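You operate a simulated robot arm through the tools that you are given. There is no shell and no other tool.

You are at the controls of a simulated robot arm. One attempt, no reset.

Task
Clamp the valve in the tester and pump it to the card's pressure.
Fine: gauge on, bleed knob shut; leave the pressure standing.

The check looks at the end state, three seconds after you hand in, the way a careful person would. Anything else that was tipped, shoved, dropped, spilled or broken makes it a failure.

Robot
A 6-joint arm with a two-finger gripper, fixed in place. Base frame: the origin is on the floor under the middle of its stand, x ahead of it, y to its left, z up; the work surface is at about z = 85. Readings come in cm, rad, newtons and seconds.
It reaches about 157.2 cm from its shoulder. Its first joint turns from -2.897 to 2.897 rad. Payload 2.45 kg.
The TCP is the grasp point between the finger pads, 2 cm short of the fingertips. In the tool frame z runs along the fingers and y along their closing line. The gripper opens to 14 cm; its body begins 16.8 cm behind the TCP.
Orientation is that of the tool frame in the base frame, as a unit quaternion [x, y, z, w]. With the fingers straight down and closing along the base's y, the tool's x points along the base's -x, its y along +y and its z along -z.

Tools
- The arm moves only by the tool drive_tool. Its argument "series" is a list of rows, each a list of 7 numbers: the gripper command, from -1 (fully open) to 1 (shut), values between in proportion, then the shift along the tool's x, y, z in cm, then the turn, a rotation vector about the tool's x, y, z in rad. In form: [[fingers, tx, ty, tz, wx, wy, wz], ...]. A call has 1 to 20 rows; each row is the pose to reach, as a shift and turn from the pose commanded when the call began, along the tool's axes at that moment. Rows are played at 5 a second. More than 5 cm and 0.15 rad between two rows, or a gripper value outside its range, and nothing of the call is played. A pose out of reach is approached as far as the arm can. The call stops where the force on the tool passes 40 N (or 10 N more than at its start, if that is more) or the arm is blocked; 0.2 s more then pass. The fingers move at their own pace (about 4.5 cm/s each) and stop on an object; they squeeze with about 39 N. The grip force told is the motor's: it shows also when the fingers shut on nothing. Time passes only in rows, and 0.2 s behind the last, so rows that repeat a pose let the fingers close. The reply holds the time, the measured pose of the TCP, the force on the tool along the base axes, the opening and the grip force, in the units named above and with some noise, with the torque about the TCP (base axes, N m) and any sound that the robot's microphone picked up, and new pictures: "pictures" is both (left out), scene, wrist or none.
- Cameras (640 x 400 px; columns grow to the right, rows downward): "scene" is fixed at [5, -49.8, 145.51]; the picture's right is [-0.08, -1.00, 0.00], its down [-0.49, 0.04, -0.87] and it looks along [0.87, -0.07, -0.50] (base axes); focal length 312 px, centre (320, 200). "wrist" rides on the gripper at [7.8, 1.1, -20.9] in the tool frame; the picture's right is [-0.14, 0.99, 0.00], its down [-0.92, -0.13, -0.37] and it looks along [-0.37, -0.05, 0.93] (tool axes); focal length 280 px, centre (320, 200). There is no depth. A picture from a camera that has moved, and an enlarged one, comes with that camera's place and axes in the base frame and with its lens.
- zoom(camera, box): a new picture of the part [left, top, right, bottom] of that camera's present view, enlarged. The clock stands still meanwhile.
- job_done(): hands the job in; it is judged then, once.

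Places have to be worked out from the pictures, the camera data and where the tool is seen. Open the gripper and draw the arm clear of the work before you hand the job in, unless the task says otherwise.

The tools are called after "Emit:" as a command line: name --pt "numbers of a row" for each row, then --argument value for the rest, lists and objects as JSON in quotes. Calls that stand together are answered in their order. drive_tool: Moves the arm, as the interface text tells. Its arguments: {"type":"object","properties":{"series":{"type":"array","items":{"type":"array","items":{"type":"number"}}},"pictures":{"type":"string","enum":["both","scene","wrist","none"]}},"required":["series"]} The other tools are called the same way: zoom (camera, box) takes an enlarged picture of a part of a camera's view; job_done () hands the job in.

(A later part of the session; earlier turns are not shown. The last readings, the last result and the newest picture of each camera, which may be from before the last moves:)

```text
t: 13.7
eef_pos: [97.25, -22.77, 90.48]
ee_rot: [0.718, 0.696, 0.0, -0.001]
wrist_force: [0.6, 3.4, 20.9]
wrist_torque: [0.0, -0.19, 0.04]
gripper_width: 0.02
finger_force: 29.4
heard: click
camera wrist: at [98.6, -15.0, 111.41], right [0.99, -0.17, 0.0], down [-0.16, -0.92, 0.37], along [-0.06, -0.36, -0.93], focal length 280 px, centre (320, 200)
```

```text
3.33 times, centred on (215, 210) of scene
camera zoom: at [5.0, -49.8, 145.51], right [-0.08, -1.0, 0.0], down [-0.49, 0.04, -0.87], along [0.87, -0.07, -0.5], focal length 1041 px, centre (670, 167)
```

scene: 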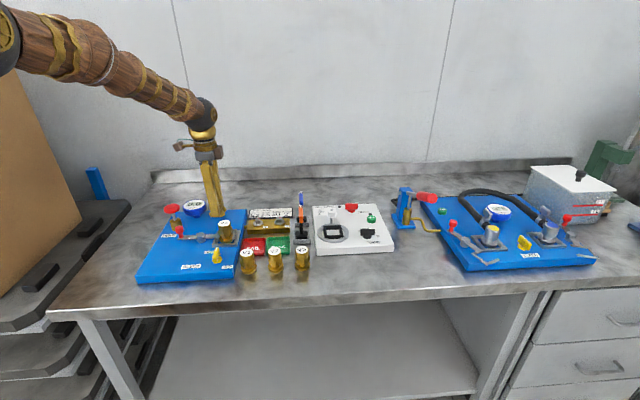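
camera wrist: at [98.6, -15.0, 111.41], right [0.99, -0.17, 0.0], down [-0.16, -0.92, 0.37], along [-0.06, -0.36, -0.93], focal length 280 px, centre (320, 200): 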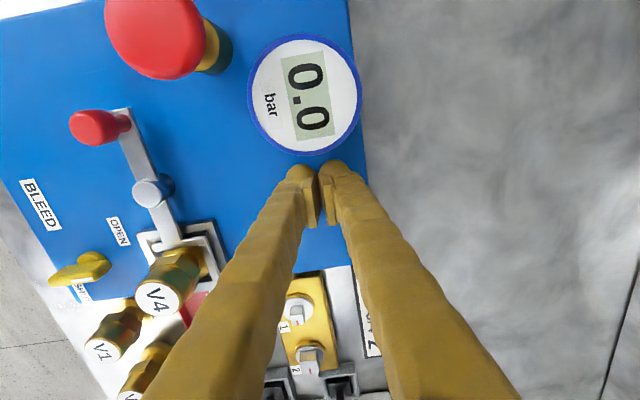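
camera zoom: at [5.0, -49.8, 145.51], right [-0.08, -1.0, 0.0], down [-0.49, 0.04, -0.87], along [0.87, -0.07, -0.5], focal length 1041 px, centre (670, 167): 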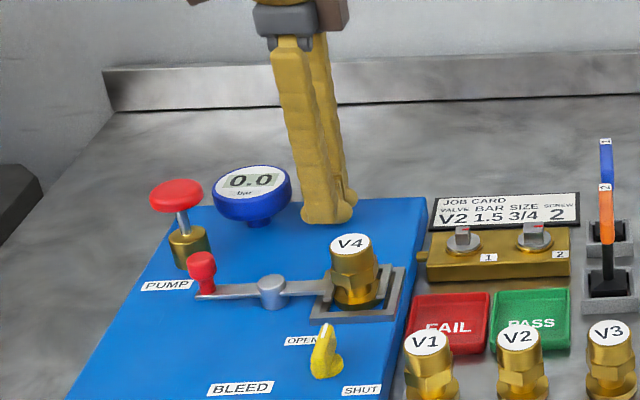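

Click heard and the gauge now reads 0.0 bar. I'll lift off, then move above the bleed knob with the tool turned back so the fingers close across its ridge.

Emit:
drive_tool --pt "1 0 0 -4.5 0 0 0" --pt "1 0 0 -9 0 0 0" --pt "1 0 0 -13.5 0 0 0" --pt "0.5 -0.44 -2.1 -13.5 0 0 -0.1457" --pt "0.5 -0.88 -4.2 -13.5 0 0 -0.2913" --pt "0.5 -1.31 -6.3 -13.5 0 0 -0.437" --pt "0.5 -1.75 -8.4 -13.5 0 0 -0.5826" --pt "0.5 -2.19 -10.4 -13.5 0 0 -0.7283" --pt "0.5 -2.63 -12.5 -13.5 0 0 -0.874" --pt "0.5 -3.07 -14.6 -13.5 0 0 -1.0196" --pt "0.5 -3.5 -16.7 -13.5 0 0 -1.1653" --pt "0.5 -3.94 -18.8 -13.5 0 0 -1.311" --pt "0.5 -4.38 -20.9 -13.5 0 0 -1.4566" --pt "0.5 -4.82 -22.97 -13.5 0 0 -1.602" --pt "0.5 -4.82 -22.97 -13.5 0 0 -1.602"

Emit:
zoom --camera "wrist" --box '[260, 110, 380, 210]'

Emit:
zoom --camera "scene" --box '[130, 150, 280, 290]'

```text
t: 16.9
eef_pos: [74.19, -26.91, 104.04]
ee_rot: [-0.001, 1.0, 0.0, 0.0]
wrist_force: [-1.0, -0.3, 0.4]
wrist_torque: [-0.02, 0.02, 0.0]
gripper_width: 3.51
finger_force: 0.1
camera wrist: at [66.38, -25.81, 124.97], right [0.14, 0.99, 0.0], down [0.92, -0.13, 0.37], along [0.36, -0.05, -0.93], focal length 280 px, centre (320, 200)
```

scene: 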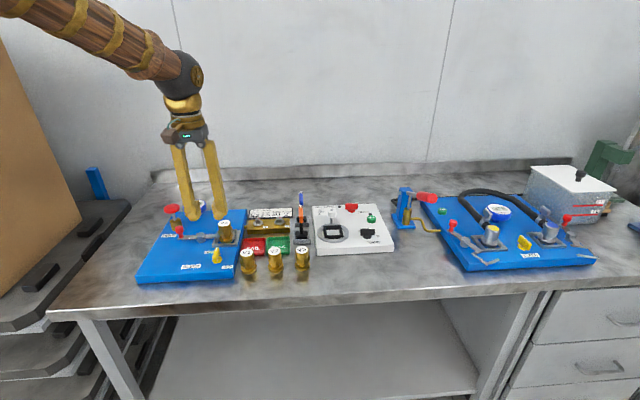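
wrist: 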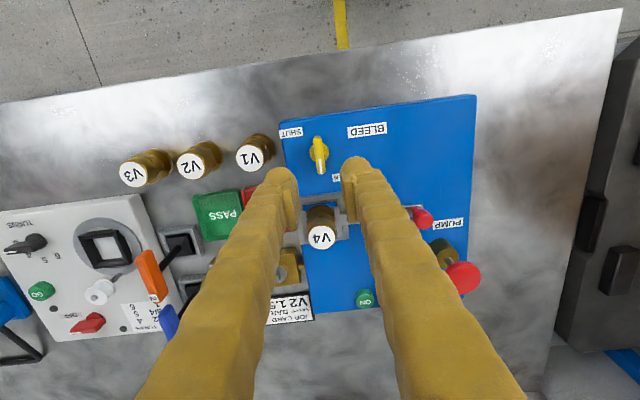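

```text
4.00 times, centred on (320, 160) of wrist
camera zoom: at [66.38, -25.81, 124.97], right [0.14, 0.99, 0.0], down [0.92, -0.13, 0.37], along [0.36, -0.05, -0.93], focal length 1122 px, centre (320, 360)
```

zoom: 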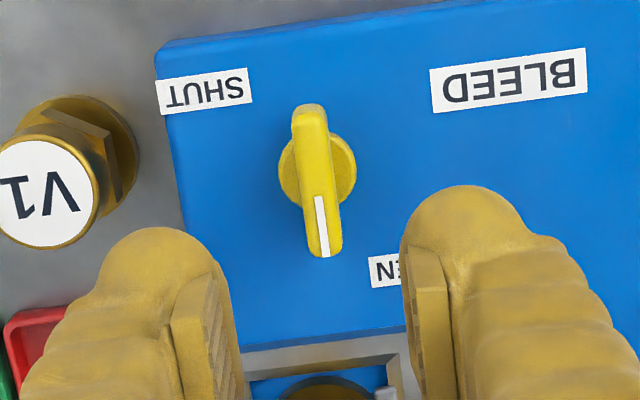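

```text
2.86 times, centred on (205, 220) of scene
camera zoom: at [5.0, -49.8, 145.51], right [-0.08, -1.0, 0.0], down [-0.49, 0.04, -0.87], along [0.87, -0.07, -0.5], focal length 892 px, centre (649, 143)
```

zoom: 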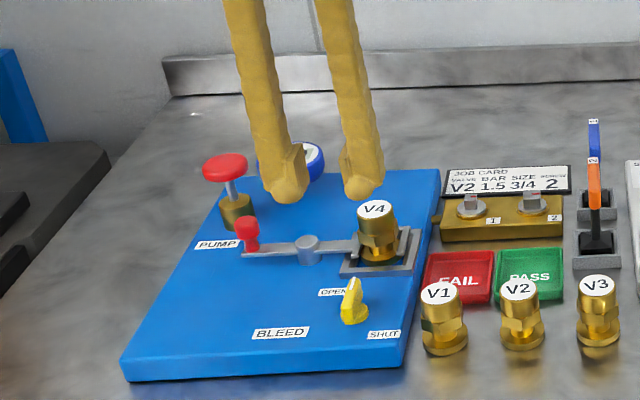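

Bleed knob centre is within 0.1 cm of the TCP axis, ridge ~1.6° off. Descending around it with the fingers at 3.5 cm.

Emit:
drive_tool --pt "0.5 0.04 -0.03 4 0 0 0.014" --pt "0.5 0.08 -0.07 8 0 0 0.028" --pt "0.5 0.08 -0.07 11 0 0 0.028" --pt "0.5 0.08 -0.07 12.8 0 0 0.028" --pt "0.5 0.08 -0.07 13.6 0 0 0.028" --pt "0.5 0.08 -0.07 13.6 0 0 0.028"

Emit:
zoom --camera "wrist" --box '[250, 140, 390, 250]'

Emit:
zoom --camera "scene" --box '[150, 200, 270, 290]'

```text
t: 18.3
eef_pos: [73.99, -27.05, 90.47]
ee_rot: [0.014, 1.0, 0.0, -0.001]
wrist_force: [0.3, 0.7, 1.8]
wrist_torque: [0.02, 0.03, -0.02]
gripper_width: 3.5
finger_force: 0.0
camera wrist: at [66.34, -25.66, 111.36], right [0.16, 0.99, 0.0], down [0.92, -0.15, 0.37], along [0.36, -0.06, -0.93], focal length 280 px, centre (320, 200)
```

scene: 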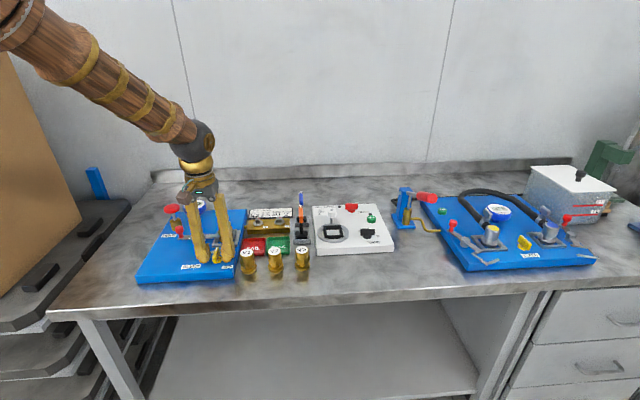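
wrist: 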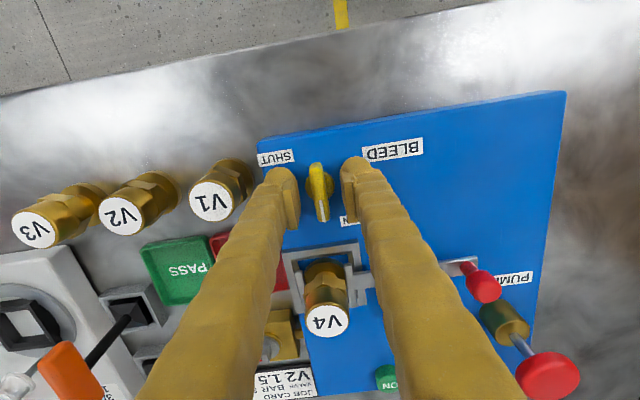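

```text
3.64 times, centred on (320, 195) of wrist
camera zoom: at [66.34, -25.66, 111.36], right [0.16, 0.99, 0.0], down [0.92, -0.15, 0.37], along [0.36, -0.06, -0.93], focal length 1020 px, centre (320, 218)
```

zoom: 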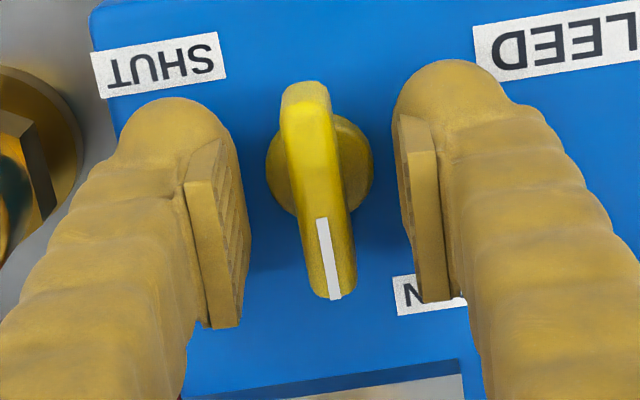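

```text
4.44 times, centred on (210, 245) of scene
camera zoom: at [5.0, -49.8, 145.51], right [-0.08, -1.0, 0.0], down [-0.49, 0.04, -0.87], along [0.87, -0.07, -0.5], focal length 1388 px, centre (809, 0)
```

zoom: 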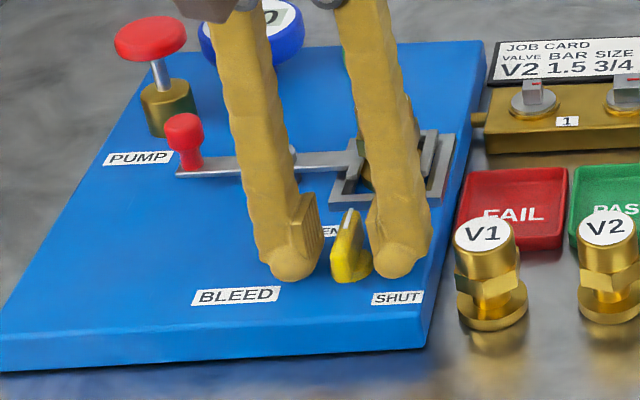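

Ridge is centred between the pads. Closing on it.

Emit:
drive_tool --pt "0.75 0 0 0 0 0 0" --pt "0.95 0 0 0 0 0 0" --pt "0.95 0 0 0 0 0 0" --pictures "wrist"

```text
t: 19.1
eef_pos: [74.02, -26.89, 90.39]
ee_rot: [0.014, 1.0, 0.0, -0.001]
wrist_force: [1.4, -1.3, -1.4]
wrist_torque: [0.01, 0.0, -0.04]
gripper_width: 1.04
finger_force: 33.9
camera wrist: at [66.34, -25.66, 111.36], right [0.16, 0.99, 0.0], down [0.92, -0.15, 0.37], along [0.36, -0.06, -0.93], focal length 280 px, centre (320, 200)
```

wrist: 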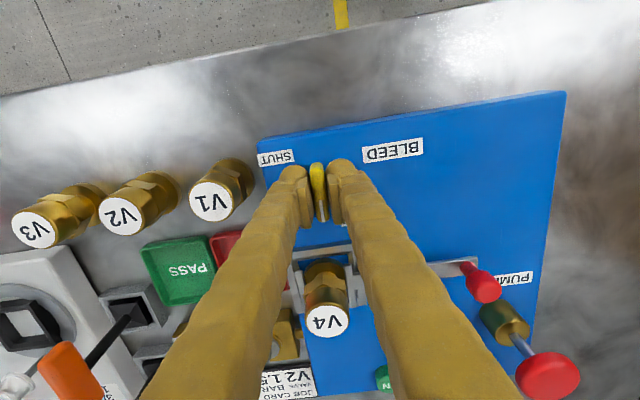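

Knob gripped (1.04 cm). Turning clockwise (toward SHUT) in modest steps and watching the torque.

Emit:
drive_tool --pt "0.95 0 0 0 0 0 0.12" --pt "0.95 0 0 0 0 0 0.24" --pt "0.95 0 0 0 0 0 0.36" --pt "0.95 0 0 0 0 0 0.48" --pt "0.95 0 0 0 0 0 0.48" --pictures "wrist"

Emit:
zoom --camera "wrist" --box '[250, 140, 390, 250]'

```text
t: 20.3
eef_pos: [74.09, -26.93, 90.46]
ee_rot: [0.252, 0.968, -0.001, -0.001]
wrist_force: [-3.6, -2.5, 15.3]
wrist_torque: [-0.02, 0.09, 0.03]
gripper_width: 1.02
finger_force: 37.4
camera wrist: at [67.8, -22.22, 111.35], right [0.6, 0.8, 0.0], down [0.74, -0.56, 0.37], along [0.29, -0.22, -0.93], focal length 280 px, centre (320, 200)
```

wrist: 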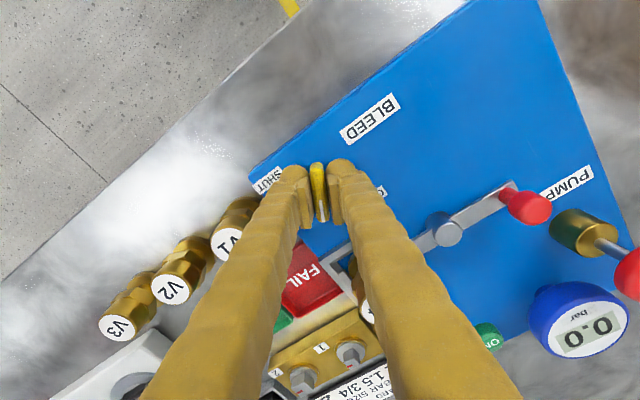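

```text
3.64 times, centred on (320, 195) of wrist
camera zoom: at [67.8, -22.22, 111.35], right [0.6, 0.8, 0.0], down [0.74, -0.56, 0.37], along [0.29, -0.22, -0.93], focal length 1020 px, centre (320, 218)
```

zoom: 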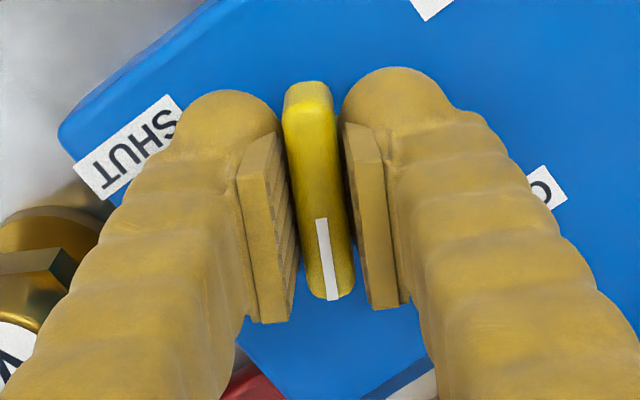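

The knob turns with the gripper. Continuing clockwise, with a 0.1 cm upward relief since ~15 N is pushing up on the tool.

Emit:
drive_tool --pt "0.95 0 0 -0.05 0 0 0.12" --pt "0.95 0 0 -0.1 0 0 0.24" --pt "0.95 0 0 -0.1 0 0 0.36" --pt "0.95 0 0 -0.1 0 0 0.48" --pt "0.95 0 0 -0.1 0 0 0.6" --pt "0.95 0 0 -0.1 0 0 0.72" --pt "0.95 0 0 -0.1 0 0 0.84" --pt "0.95 0 0 -0.1 0 0 0.84" --pictures "wrist"

Emit:
zoom --camera "wrist" --box '[250, 140, 390, 250]'

```text
t: 22.1
eef_pos: [74.09, -27.04, 90.49]
ee_rot: [0.624, 0.782, -0.002, -0.001]
wrist_force: [6.3, -11.5, -18.9]
wrist_torque: [-0.19, -0.09, 0.04]
gripper_width: 1.01
finger_force: 37.3
camera wrist: at [73.44, -19.13, 111.34], right [1.0, 0.08, 0.0], down [0.08, -0.93, 0.37], along [0.03, -0.37, -0.93], focal length 280 px, centre (320, 200)
```

wrist: 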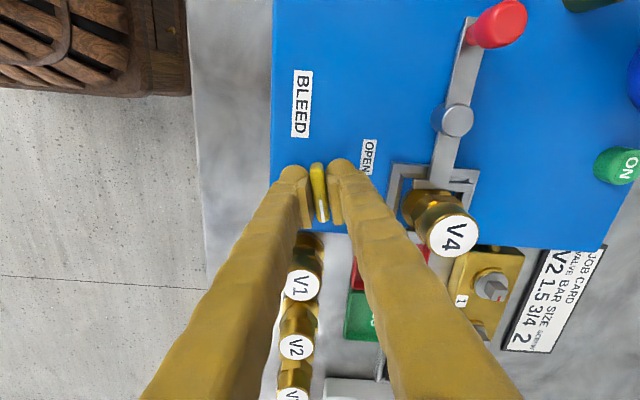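

```text
3.64 times, centred on (320, 195) of wrist
camera zoom: at [73.44, -19.13, 111.34], right [1.0, 0.08, 0.0], down [0.08, -0.93, 0.37], along [0.03, -0.37, -0.93], focal length 1020 px, centre (320, 218)
```

zoom: 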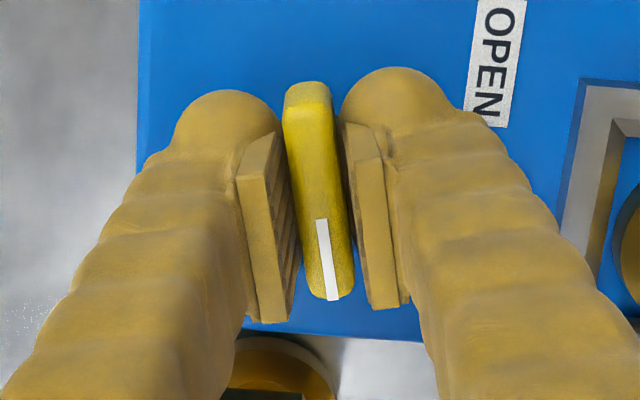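

Turned ~1.32 rad so far with the knob following. Removing the lift offset and continuing toward the stop.

Emit:
drive_tool --pt "0.95 0 0 0.05 0 0 0.08" --pt "0.95 0 0 0.08 0 0 0.16" --pt "0.95 0 0 0.08 0 0 0.24" --pt "0.95 0 0 0.08 0 0 0.3" --pt "0.95 0 0 0.08 0 0 0.3" --pictures "wrist"

Emit:
zoom --camera "wrist" --box '[250, 140, 390, 250]'

```text
t: 23.3
eef_pos: [74.02, -27.01, 90.54]
ee_rot: [0.735, 0.679, -0.001, 0.0]
wrist_force: [-2.9, -5.0, 4.5]
wrist_torque: [-0.14, -0.03, 0.93]
gripper_width: 1.11
finger_force: 38.4
camera wrist: at [75.76, -19.25, 111.34], right [0.98, -0.21, 0.0], down [-0.2, -0.91, 0.37], along [-0.08, -0.36, -0.93], focal length 280 px, centre (320, 200)
```

wrist: 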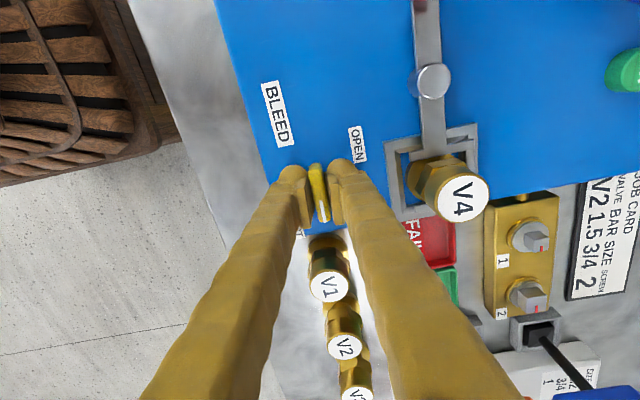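

```text
3.64 times, centred on (320, 195) of wrist
camera zoom: at [75.76, -19.25, 111.34], right [0.98, -0.21, 0.0], down [-0.2, -0.91, 0.37], along [-0.08, -0.36, -0.93], focal length 1020 px, centre (320, 218)
```

zoom: 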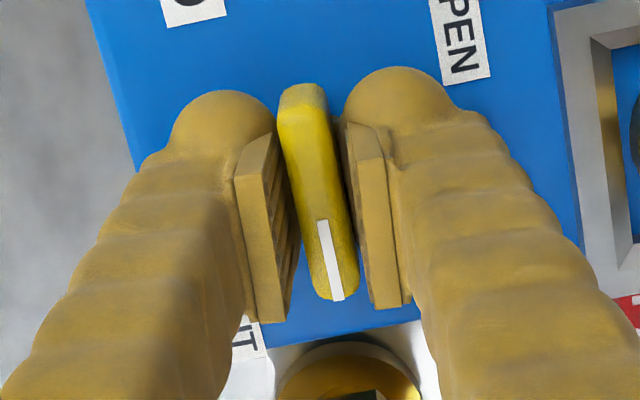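

Torque jumped to 0.93 N·m with the knob slipping slightly in the pads, so it's at its SHUT stop. Releasing and lifting straight up.

Emit:
drive_tool --pt "0.65 0 0 0 0 0 0" --pt "0.65 0 0 0 0 0 0" --pt "0.65 0 0 -4 0 0 0" --pt "0.65 0 0 -8.5 0 0 0" --pt "0.65 0 0 -13.5 0 0 0" --pt "0.65 0 0 -13.5 0 0 0"

Emit:
zoom --camera "scene" --box '[150, 190, 270, 290]'

Emit:
zoom --camera "wrist" --box '[250, 110, 390, 250]'

```text
t: 24.7
eef_pos: [74.16, -26.97, 103.93]
ee_rot: [0.733, 0.68, -0.001, 0.0]
wrist_force: [-0.3, 0.1, -0.8]
wrist_torque: [0.03, 0.04, 0.01]
gripper_width: 2.47
finger_force: 0.1
camera wrist: at [75.87, -19.26, 124.87], right [0.98, -0.21, 0.0], down [-0.2, -0.91, 0.37], along [-0.08, -0.36, -0.93], focal length 280 px, centre (320, 200)
```

scene: 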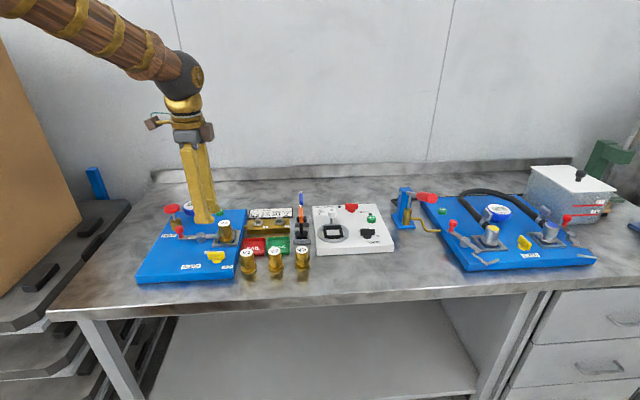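
wrist: 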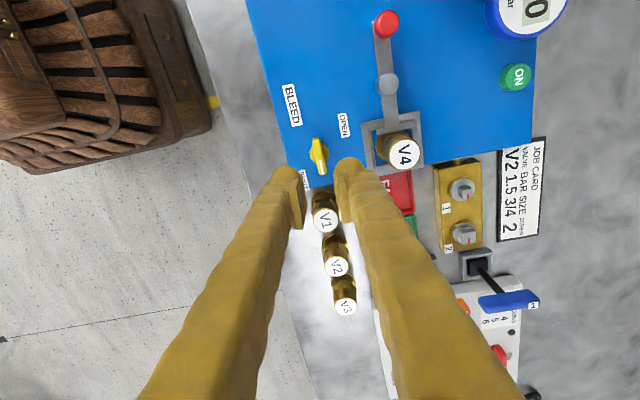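

```text
4.00 times, centred on (210, 240) of scene
camera zoom: at [5.0, -49.8, 145.51], right [-0.08, -1.0, 0.0], down [-0.49, 0.04, -0.87], along [0.87, -0.07, -0.5], focal length 1249 px, centre (760, 40)
```

zoom: 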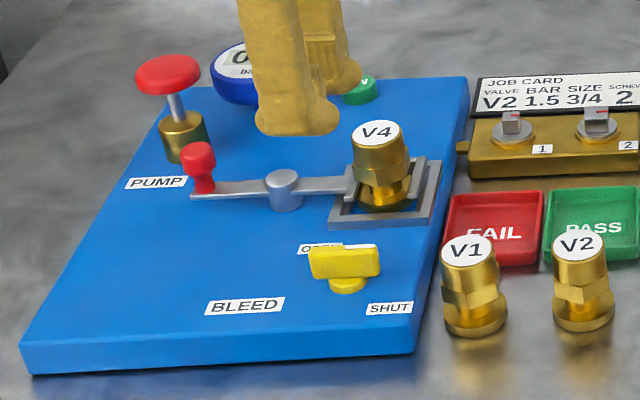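

```text
2.86 times, centred on (320, 180) of wrist
camera zoom: at [75.87, -19.26, 124.87], right [0.98, -0.21, 0.0], down [-0.2, -0.91, 0.37], along [-0.08, -0.36, -0.93], focal length 801 px, centre (320, 257)
```

zoom: 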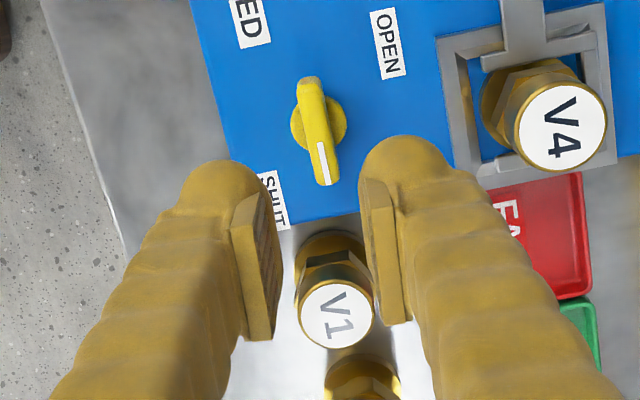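

The bleed knob now points to the SHUT side (a clean quarter turn). Now closing the fist and moving over the pump knob at about (90.95,-11.0).

Emit:
drive_tool --pt "1 3.43 3.11 0 0 0 0" --pt "1 6.87 6.22 0 0 0 0" --pt "1 10.3 9.32 0 0 0 0" --pt "1 13.74 12.43 0 0 0 0" --pt "1 17.17 15.54 0 0 0 0" --pt "1 17.17 15.54 2.5 0 0 0" --pt "1 17.17 15.54 2.5 0 0 0"

Emit:
zoom --camera "wrist" --box '[240, 90, 440, 250]'

Emit:
zoom --camera "scene" --box '[130, 150, 260, 280]'

```text
t: 26.3
eef_pos: [91.02, -11.14, 101.32]
ee_rot: [0.734, 0.68, -0.001, -0.001]
wrist_force: [0.1, 0.4, -0.4]
wrist_torque: [0.01, 0.0, -0.02]
gripper_width: 0.0
finger_force: 29.8
camera wrist: at [92.76, -3.4, 122.15], right [0.98, -0.21, 0.0], down [-0.2, -0.91, 0.37], along [-0.08, -0.36, -0.93], focal length 280 px, centre (320, 200)
```

scene: 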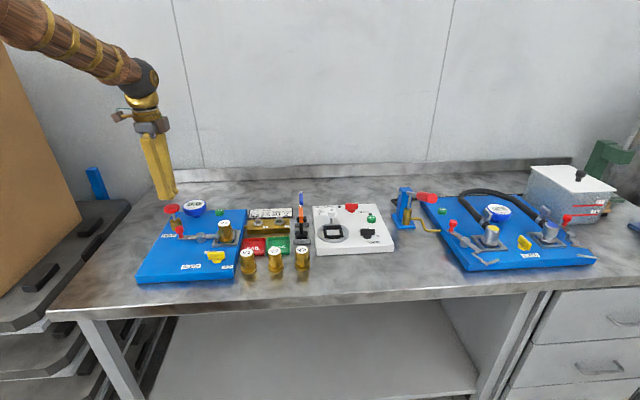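
wrist: 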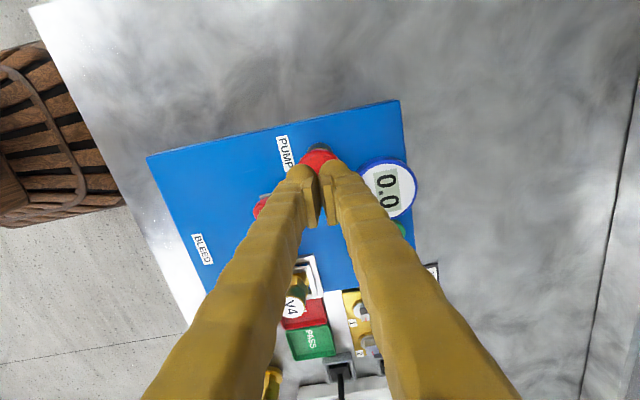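

```text
2.50 times, centred on (340, 170) of wrist
camera zoom: at [92.76, -3.4, 122.15], right [0.98, -0.21, 0.0], down [-0.2, -0.91, 0.37], along [-0.08, -0.36, -0.93], focal length 701 px, centre (270, 275)
```

zoom: 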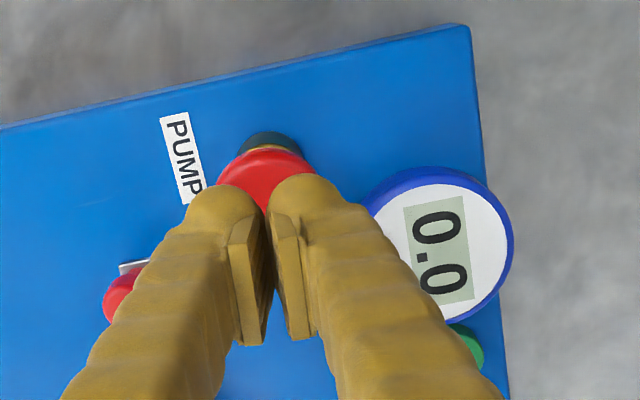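

```text
3.08 times, centred on (195, 215) of scene
camera zoom: at [5.0, -49.8, 145.51], right [-0.08, -1.0, 0.0], down [-0.49, 0.04, -0.87], along [0.87, -0.07, -0.5], focal length 961 px, centre (705, 154)
```

zoom: 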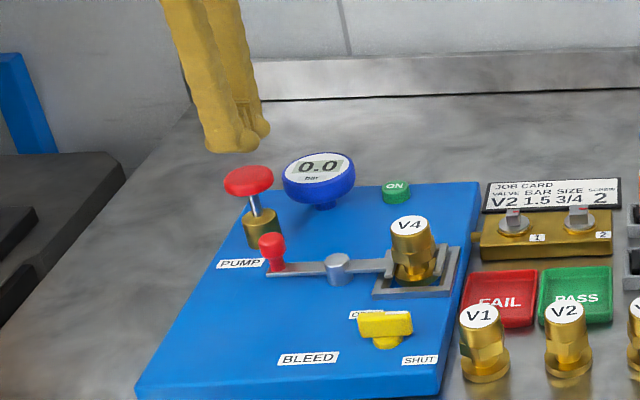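

The fist is centred over the pump knob and the gauge is visible to both cameras. Lowering gently to find contact and starting a small stroke.

Emit:
drive_tool --pt "1 0 0 2 0 0 0" --pt "1 0 0 3.4 0 0 0" --pt "1 0 0 3.8 0 0 0" --pt "1 0 0 4.2 0 0 0" --pt "1 0 0 4.6 0 0 0" --pt "1 0 0 4.6 0 0 0"

Emit:
zoom --camera "scene" --box '[140, 170, 240, 250]'

```text
t: 27.7
eef_pos: [90.85, -11.03, 96.68]
ee_rot: [0.734, 0.679, -0.001, -0.002]
wrist_force: [1.2, -0.9, 2.8]
wrist_torque: [-0.04, -0.01, 0.03]
gripper_width: 0.61
finger_force: 29.1
camera wrist: at [92.64, -3.38, 117.63], right [0.98, -0.21, 0.0], down [-0.2, -0.91, 0.37], along [-0.08, -0.36, -0.93], focal length 280 px, centre (320, 200)
```

scene: 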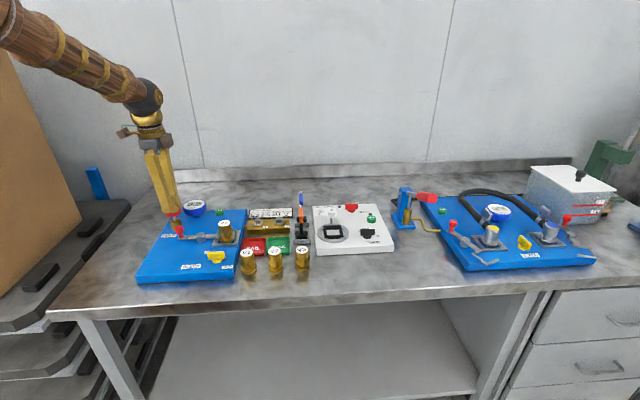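
wrist: 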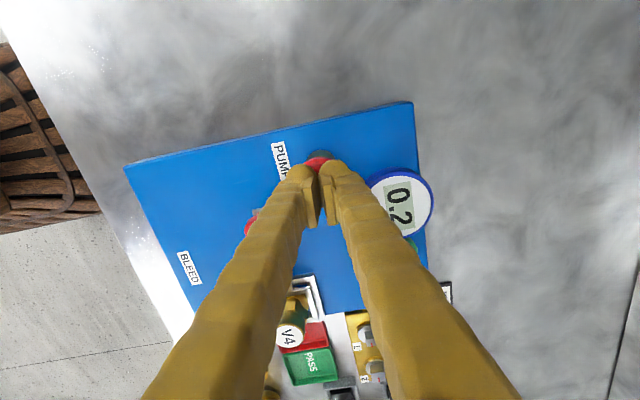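

```text
5.00 times, centred on (190, 210) of scene
camera zoom: at [5.0, -49.8, 145.51], right [-0.08, -1.0, 0.0], down [-0.49, 0.04, -0.87], along [0.87, -0.07, -0.5], focal length 1561 px, centre (970, 150)
```

zoom: 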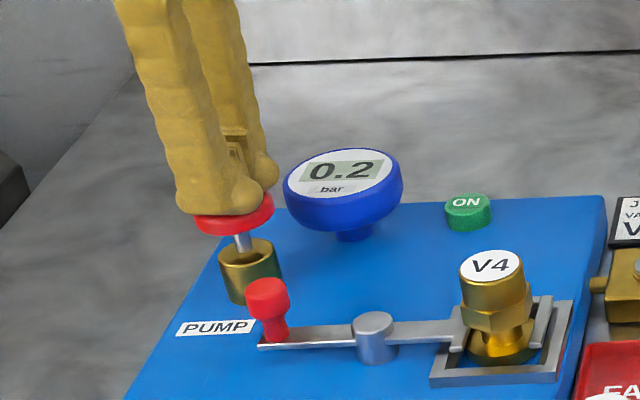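

Pressure reads 0.2 bar but the knob's rounded top is prying the fingers apart (0.6 cm). I'll lift, check the pressure holds, and re-centre a single fingertip over the knob instead.

Emit:
drive_tool --pt "1 0 0 -1.5 0 0 0" --pt "1 0 0 -3 0 0 0" --pt "1 0 -1.4 -3 0 0 0" --pt "1 0 -1.4 -3 0 0 0"

Emit:
zoom --camera "scene" --box '[140, 170, 240, 250]'

Emit:
zoom --camera "wrist" --box '[240, 110, 440, 250]'

```text
t: 28.7
eef_pos: [89.55, -10.96, 99.82]
ee_rot: [0.734, 0.68, 0.0, -0.001]
wrist_force: [-0.3, 0.3, -1.0]
wrist_torque: [0.0, 0.02, 0.01]
gripper_width: 0.0
finger_force: 29.0
camera wrist: at [91.23, -3.23, 120.65], right [0.98, -0.21, 0.0], down [-0.2, -0.91, 0.37], along [-0.08, -0.36, -0.93], focal length 280 px, centre (320, 200)
```

scene: 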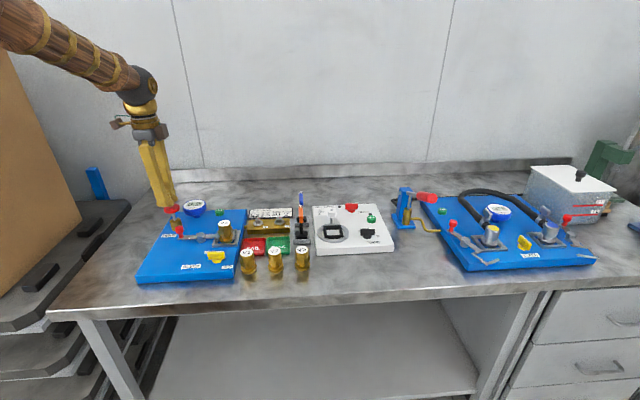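
wrist: 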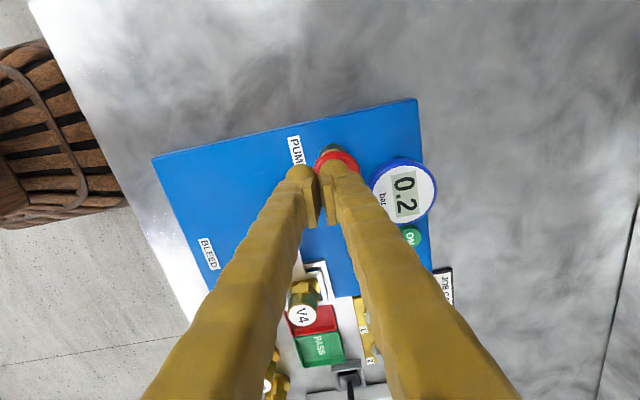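

```text
5.00 times, centred on (190, 210) of scene
camera zoom: at [5.0, -49.8, 145.51], right [-0.08, -1.0, 0.0], down [-0.49, 0.04, -0.87], along [0.87, -0.07, -0.5], focal length 1561 px, centre (970, 150)
```

zoom: 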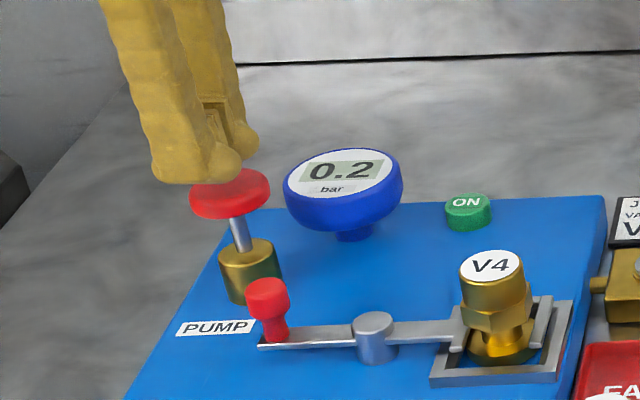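

```text
2.86 times, centred on (340, 180) of wrist
camera zoom: at [91.23, -3.23, 120.65], right [0.98, -0.21, 0.0], down [-0.2, -0.91, 0.37], along [-0.08, -0.36, -0.93], focal length 801 px, centre (263, 257)
```

zoom: 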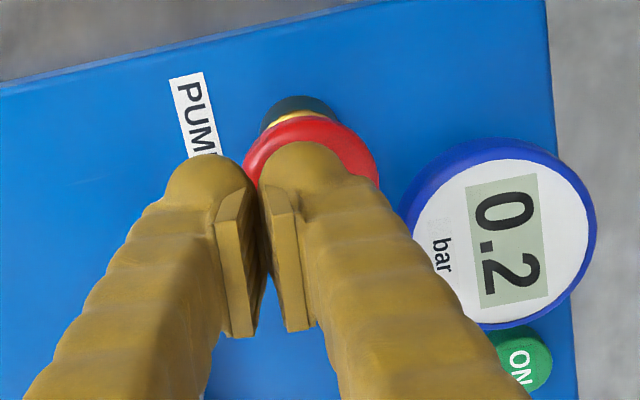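

Pressure holds at 0.2 and the knob springs back up. Now a longer stroke with the single fingertip (~1.5 cm).

Emit:
drive_tool --pt "1 0 0.1 1.8 0 0 0" --pt "1 0 0.1 2.4 0 0 0" --pt "1 0 0.1 2.9 0 0 0" --pt "1 0 0.1 3.4 0 0 0" --pt "1 0 0.1 3.9 0 0 0" --pt "1 0 0.1 3.9 0 0 0"

Emit:
zoom --camera "scene" --box '[140, 170, 240, 250]'

Emit:
zoom --camera "wrist" --box '[240, 110, 440, 250]'

```text
t: 30.1
eef_pos: [89.6, -10.87, 95.88]
ee_rot: [0.734, 0.679, -0.001, -0.001]
wrist_force: [-0.4, -1.1, 4.1]
wrist_torque: [0.0, -0.01, -0.01]
gripper_width: 0.58
finger_force: 29.6
camera wrist: at [91.32, -3.22, 116.74], right [0.98, -0.21, 0.0], down [-0.2, -0.91, 0.37], along [-0.08, -0.36, -0.93], focal length 280 px, centre (320, 200)
```

scene: 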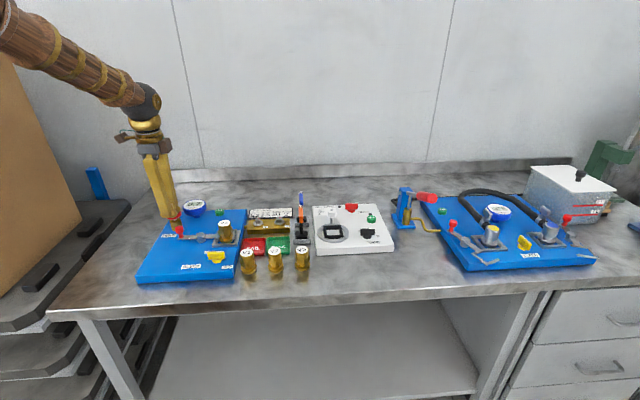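
wrist: 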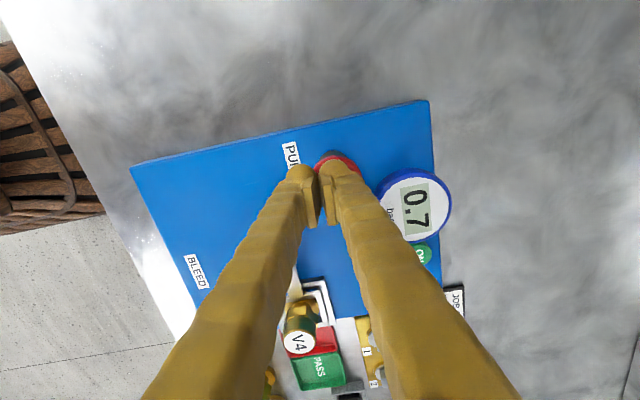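

```text
5.00 times, centred on (190, 210) of scene
camera zoom: at [5.0, -49.8, 145.51], right [-0.08, -1.0, 0.0], down [-0.49, 0.04, -0.87], along [0.87, -0.07, -0.5], focal length 1561 px, centre (970, 150)
```

zoom: 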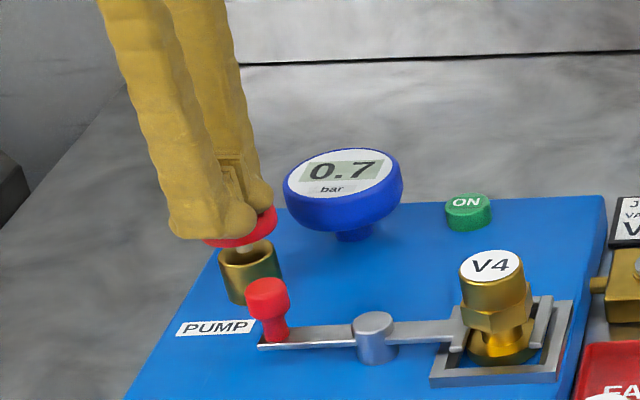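

```text
2.86 times, centred on (340, 180) of wrist
camera zoom: at [91.32, -3.22, 116.74], right [0.98, -0.21, 0.0], down [-0.2, -0.91, 0.37], along [-0.08, -0.36, -0.93], focal length 801 px, centre (263, 257)
```

zoom: 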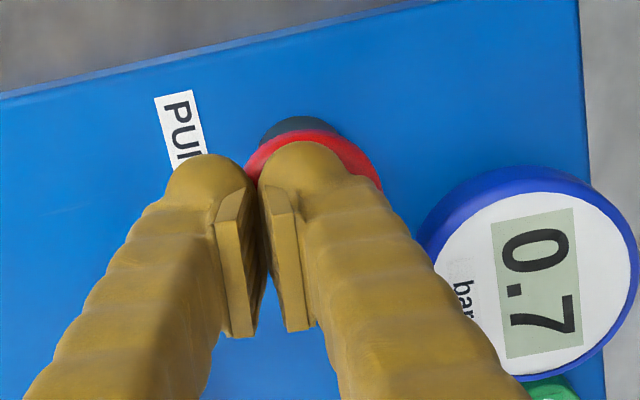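

The 1.5 cm stroke took it from 0.2 to 0.7 bar. Repeating the same stroke once (up, then back to the same depth) should give about 1.2.

Emit:
drive_tool --pt "1 0 0 -1.3 0 0 0" --pt "1 0 0 -2.6 0 0 0" --pt "1 0 0 -2.6 0 0 0" --pt "1 0 0 -1.8 0 0 0" --pt "1 0 0 -1.3 0 0 0" --pt "1 0 0 -0.9 0 0 0" --pt "1 0 0 -0.5 0 0 0" --pt "1 0 0 -0.3 0 0 0" --pt "1 0 0 -0.3 0 0 0"

Emit:
zoom --camera "scene" --box '[140, 170, 240, 250]'

```text
t: 32.1
eef_pos: [89.51, -10.98, 96.01]
ee_rot: [0.733, 0.68, -0.002, 0.0]
wrist_force: [-0.3, -1.3, 2.9]
wrist_torque: [-0.02, -0.04, -0.02]
gripper_width: 0.0
finger_force: 29.1
camera wrist: at [91.29, -3.22, 117.0], right [0.98, -0.21, 0.0], down [-0.2, -0.91, 0.37], along [-0.08, -0.36, -0.93], focal length 280 px, centre (320, 200)
```

scene: 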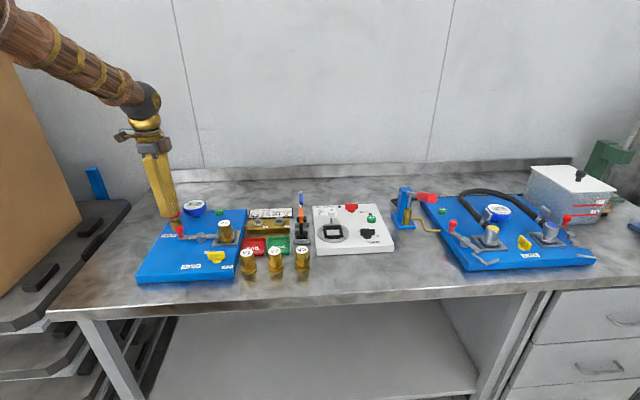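
wrist: 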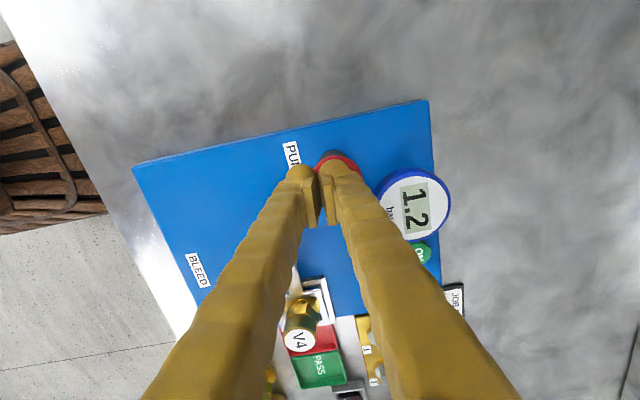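

```text
5.00 times, centred on (190, 210) of scene
camera zoom: at [5.0, -49.8, 145.51], right [-0.08, -1.0, 0.0], down [-0.49, 0.04, -0.87], along [0.87, -0.07, -0.5], focal length 1561 px, centre (970, 150)
```

zoom: 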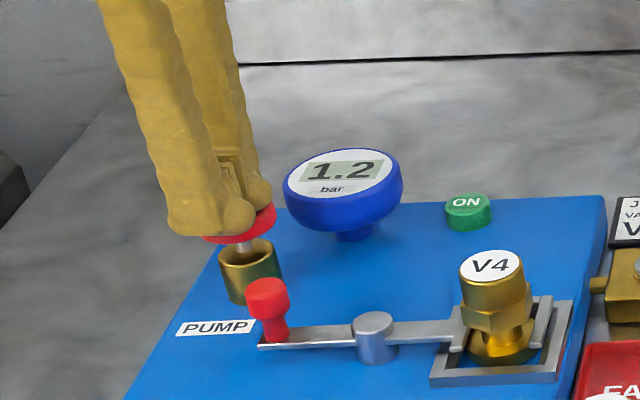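

1.2 bar now. Continuing this stroke by 0.3 cm to see the finer sensitivity.

Emit:
drive_tool --pt "1 0 0 0.15 0 0 0" --pt "1 0 0 0.3 0 0 0" --pt "1 0 0 0.3 0 0 0" --pictures "wrist"

Emit:
zoom --camera "scene" --box '[140, 170, 240, 250]'

```text
t: 32.9
eef_pos: [89.52, -10.92, 95.86]
ee_rot: [0.734, 0.68, -0.001, -0.001]
wrist_force: [0.2, -1.0, 3.6]
wrist_torque: [-0.01, 0.0, 0.02]
gripper_width: 0.0
finger_force: 29.4
camera wrist: at [91.31, -3.2, 116.72], right [0.98, -0.21, 0.0], down [-0.2, -0.91, 0.37], along [-0.08, -0.36, -0.93], focal length 280 px, centre (320, 200)
```

wrist: 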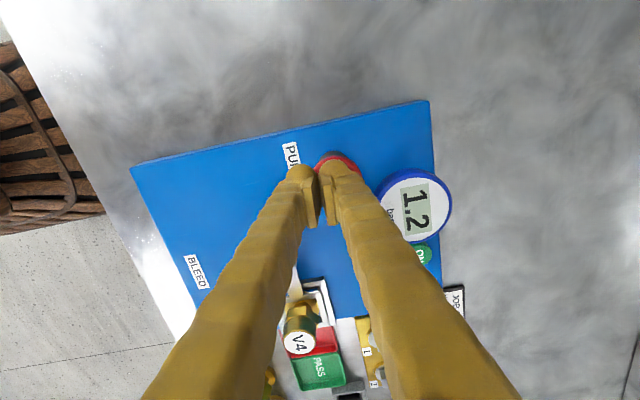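

```text
5.00 times, centred on (190, 210) of scene
camera zoom: at [5.0, -49.8, 145.51], right [-0.08, -1.0, 0.0], down [-0.49, 0.04, -0.87], along [0.87, -0.07, -0.5], focal length 1561 px, centre (970, 150)
```

zoom: 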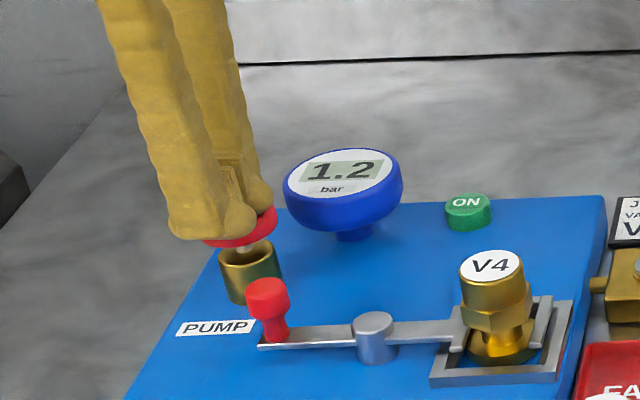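

Still 1.2 — that could be rounding. Pressing another 0.3 cm.

Emit:
drive_tool --pt "1 0 0 0.15 0 0 0" --pt "1 0 0 0.3 0 0 0" --pt "1 0 0 0.3 0 0 0" --pictures "wrist"

Emit:
zoom --camera "scene" --box '[140, 170, 240, 250]'

```text
t: 33.7
eef_pos: [89.55, -10.93, 95.67]
ee_rot: [0.734, 0.679, -0.001, -0.001]
wrist_force: [1.2, -0.5, 3.3]
wrist_torque: [0.0, -0.09, 0.0]
gripper_width: 0.0
finger_force: 29.1
camera wrist: at [91.3, -3.19, 116.44], right [0.98, -0.21, 0.0], down [-0.2, -0.91, 0.37], along [-0.08, -0.36, -0.93], focal length 280 px, centre (320, 200)
```

wrist: 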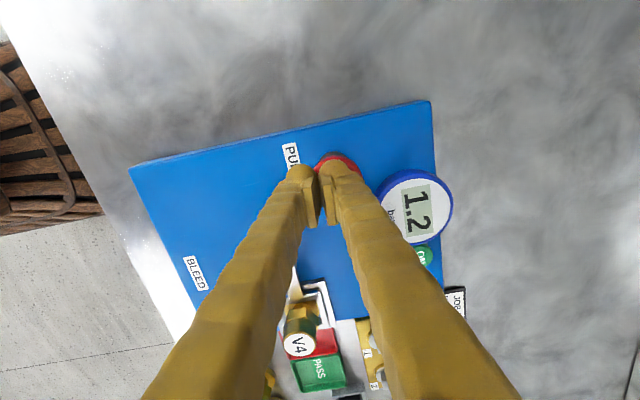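

```text
5.00 times, centred on (190, 210) of scene
camera zoom: at [5.0, -49.8, 145.51], right [-0.08, -1.0, 0.0], down [-0.49, 0.04, -0.87], along [0.87, -0.07, -0.5], focal length 1561 px, centre (970, 150)
```

zoom: 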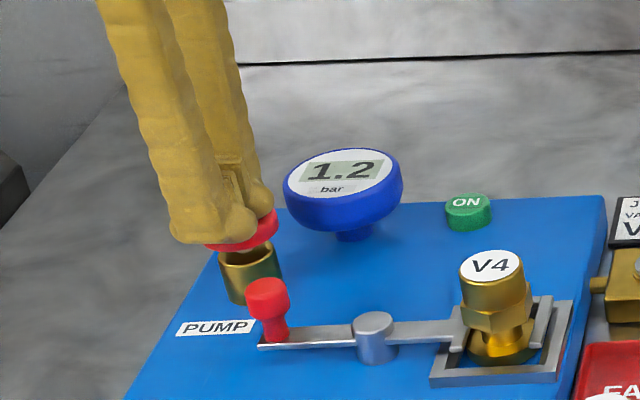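

No rise from 0.4 cm more of slow pressing. I'll hold still for ~1.6 s to see whether pressure is leaking or just stroke-limited.

Emit:
drive_tool --pt "1 0 0 0 0 0 0" --pt "1 0 0 0 0 0 0" --pt "1 0 0 0 0 0 0" --pt "1 0 0 0 0 0 0" --pt "1 0 0 0 0 0 0" --pt "1 0 0 0 0 0 0" --pt "1 0 0 0 0 0 0" --pictures "wrist"

Emit:
zoom --camera "scene" --box '[140, 170, 240, 250]'

Emit:
zoom --camera "scene" --box '[180, 210, 250, 270]'

```text
t: 35.3
eef_pos: [89.54, -10.96, 95.64]
ee_rot: [0.734, 0.679, 0.0, -0.001]
wrist_force: [-0.7, 1.5, 3.5]
wrist_torque: [0.02, -0.03, 0.0]
gripper_width: 0.0
finger_force: 29.4
camera wrist: at [91.29, -3.2, 116.44], right [0.98, -0.21, 0.0], down [-0.2, -0.91, 0.37], along [-0.08, -0.36, -0.93], focal length 280 px, centre (320, 200)
```

wrist: 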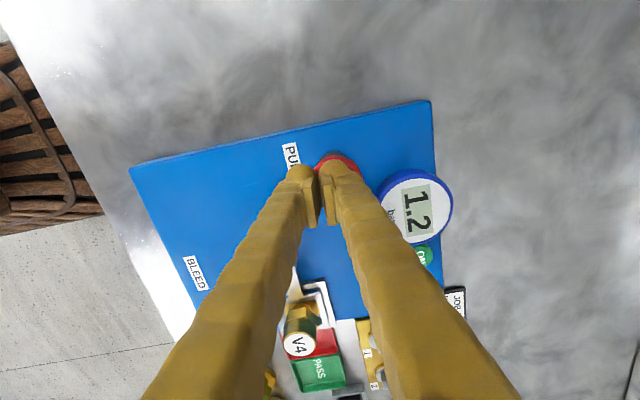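

```text
5.00 times, centred on (190, 210) of scene
camera zoom: at [5.0, -49.8, 145.51], right [-0.08, -1.0, 0.0], down [-0.49, 0.04, -0.87], along [0.87, -0.07, -0.5], focal length 1561 px, centre (970, 150)
```

zoom: 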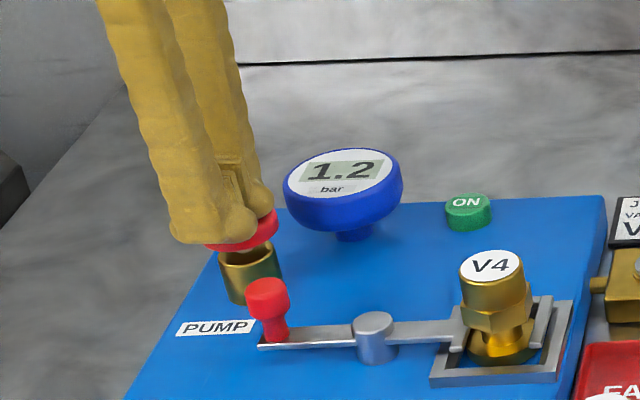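

```text
6.67 times, centred on (215, 240) of scene
camera zoom: at [5.0, -49.8, 145.51], right [-0.08, -1.0, 0.0], down [-0.49, 0.04, -0.87], along [0.87, -0.07, -0.5], focal length 2081 px, centre (1020, -67)
```

zoom: 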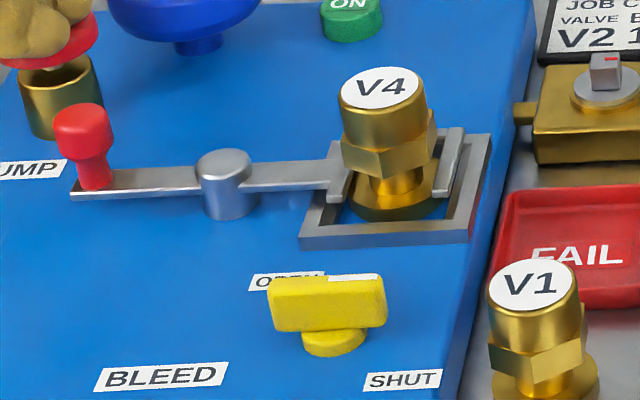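

Pressure stands at 1.2 with no leak, so each stroke saturates at +0.5. I'll let the knob fully return and then press in small increments to reach 1.5.

Emit:
drive_tool --pt "1 0 0 -1.5 0 0 0" --pt "1 0 0 -3 0 0 0" --pt "1 0 0 -3 0 0 0" --pt "1 0 0 -2.2 0 0 0" --pt "1 0 0 -1.5 0 0 0" --pt "1 0 0 -1.3 0 0 0" --pt "1 0 0 -1.3 0 0 0"

Emit:
zoom --camera "scene" --box '[140, 170, 240, 250]'

```text
t: 36.9
eef_pos: [89.35, -10.96, 96.89]
ee_rot: [0.734, 0.679, -0.001, -0.001]
wrist_force: [1.9, -0.8, 2.6]
wrist_torque: [0.0, -0.05, -0.01]
gripper_width: 0.0
finger_force: 29.2
camera wrist: at [91.25, -3.22, 117.73], right [0.98, -0.21, 0.0], down [-0.2, -0.91, 0.37], along [-0.08, -0.36, -0.93], focal length 280 px, centre (320, 200)
```

scene: 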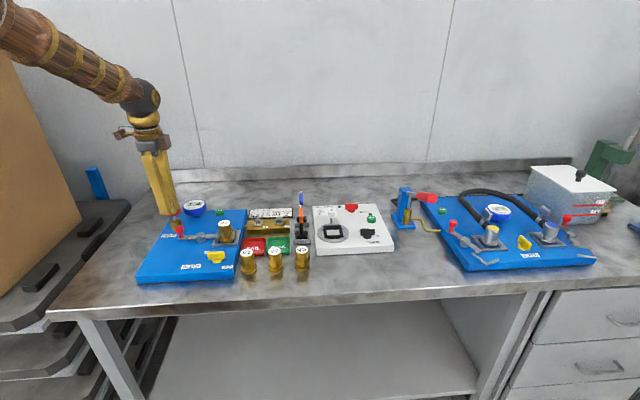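
wrist: 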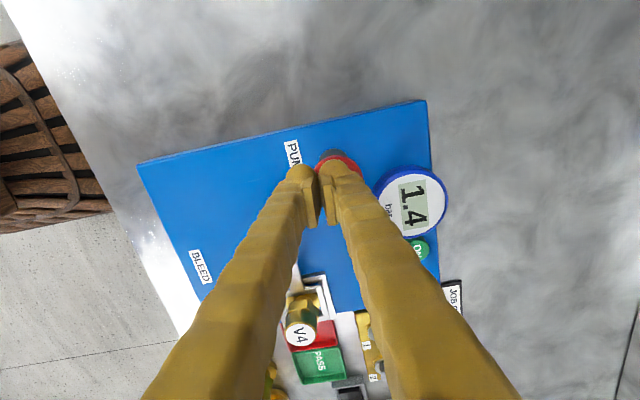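

```text
5.00 times, centred on (190, 210) of scene
camera zoom: at [5.0, -49.8, 145.51], right [-0.08, -1.0, 0.0], down [-0.49, 0.04, -0.87], along [0.87, -0.07, -0.5], focal length 1561 px, centre (970, 150)
```

zoom: 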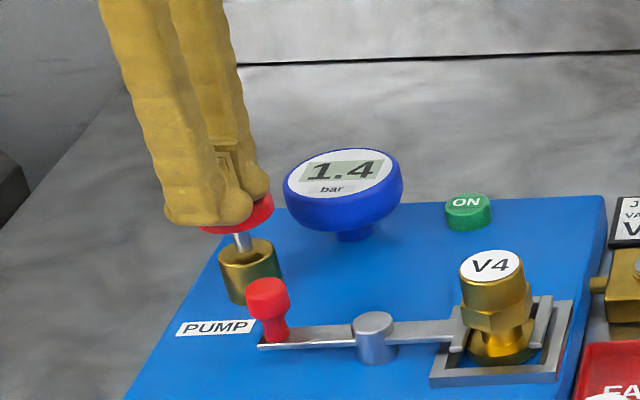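

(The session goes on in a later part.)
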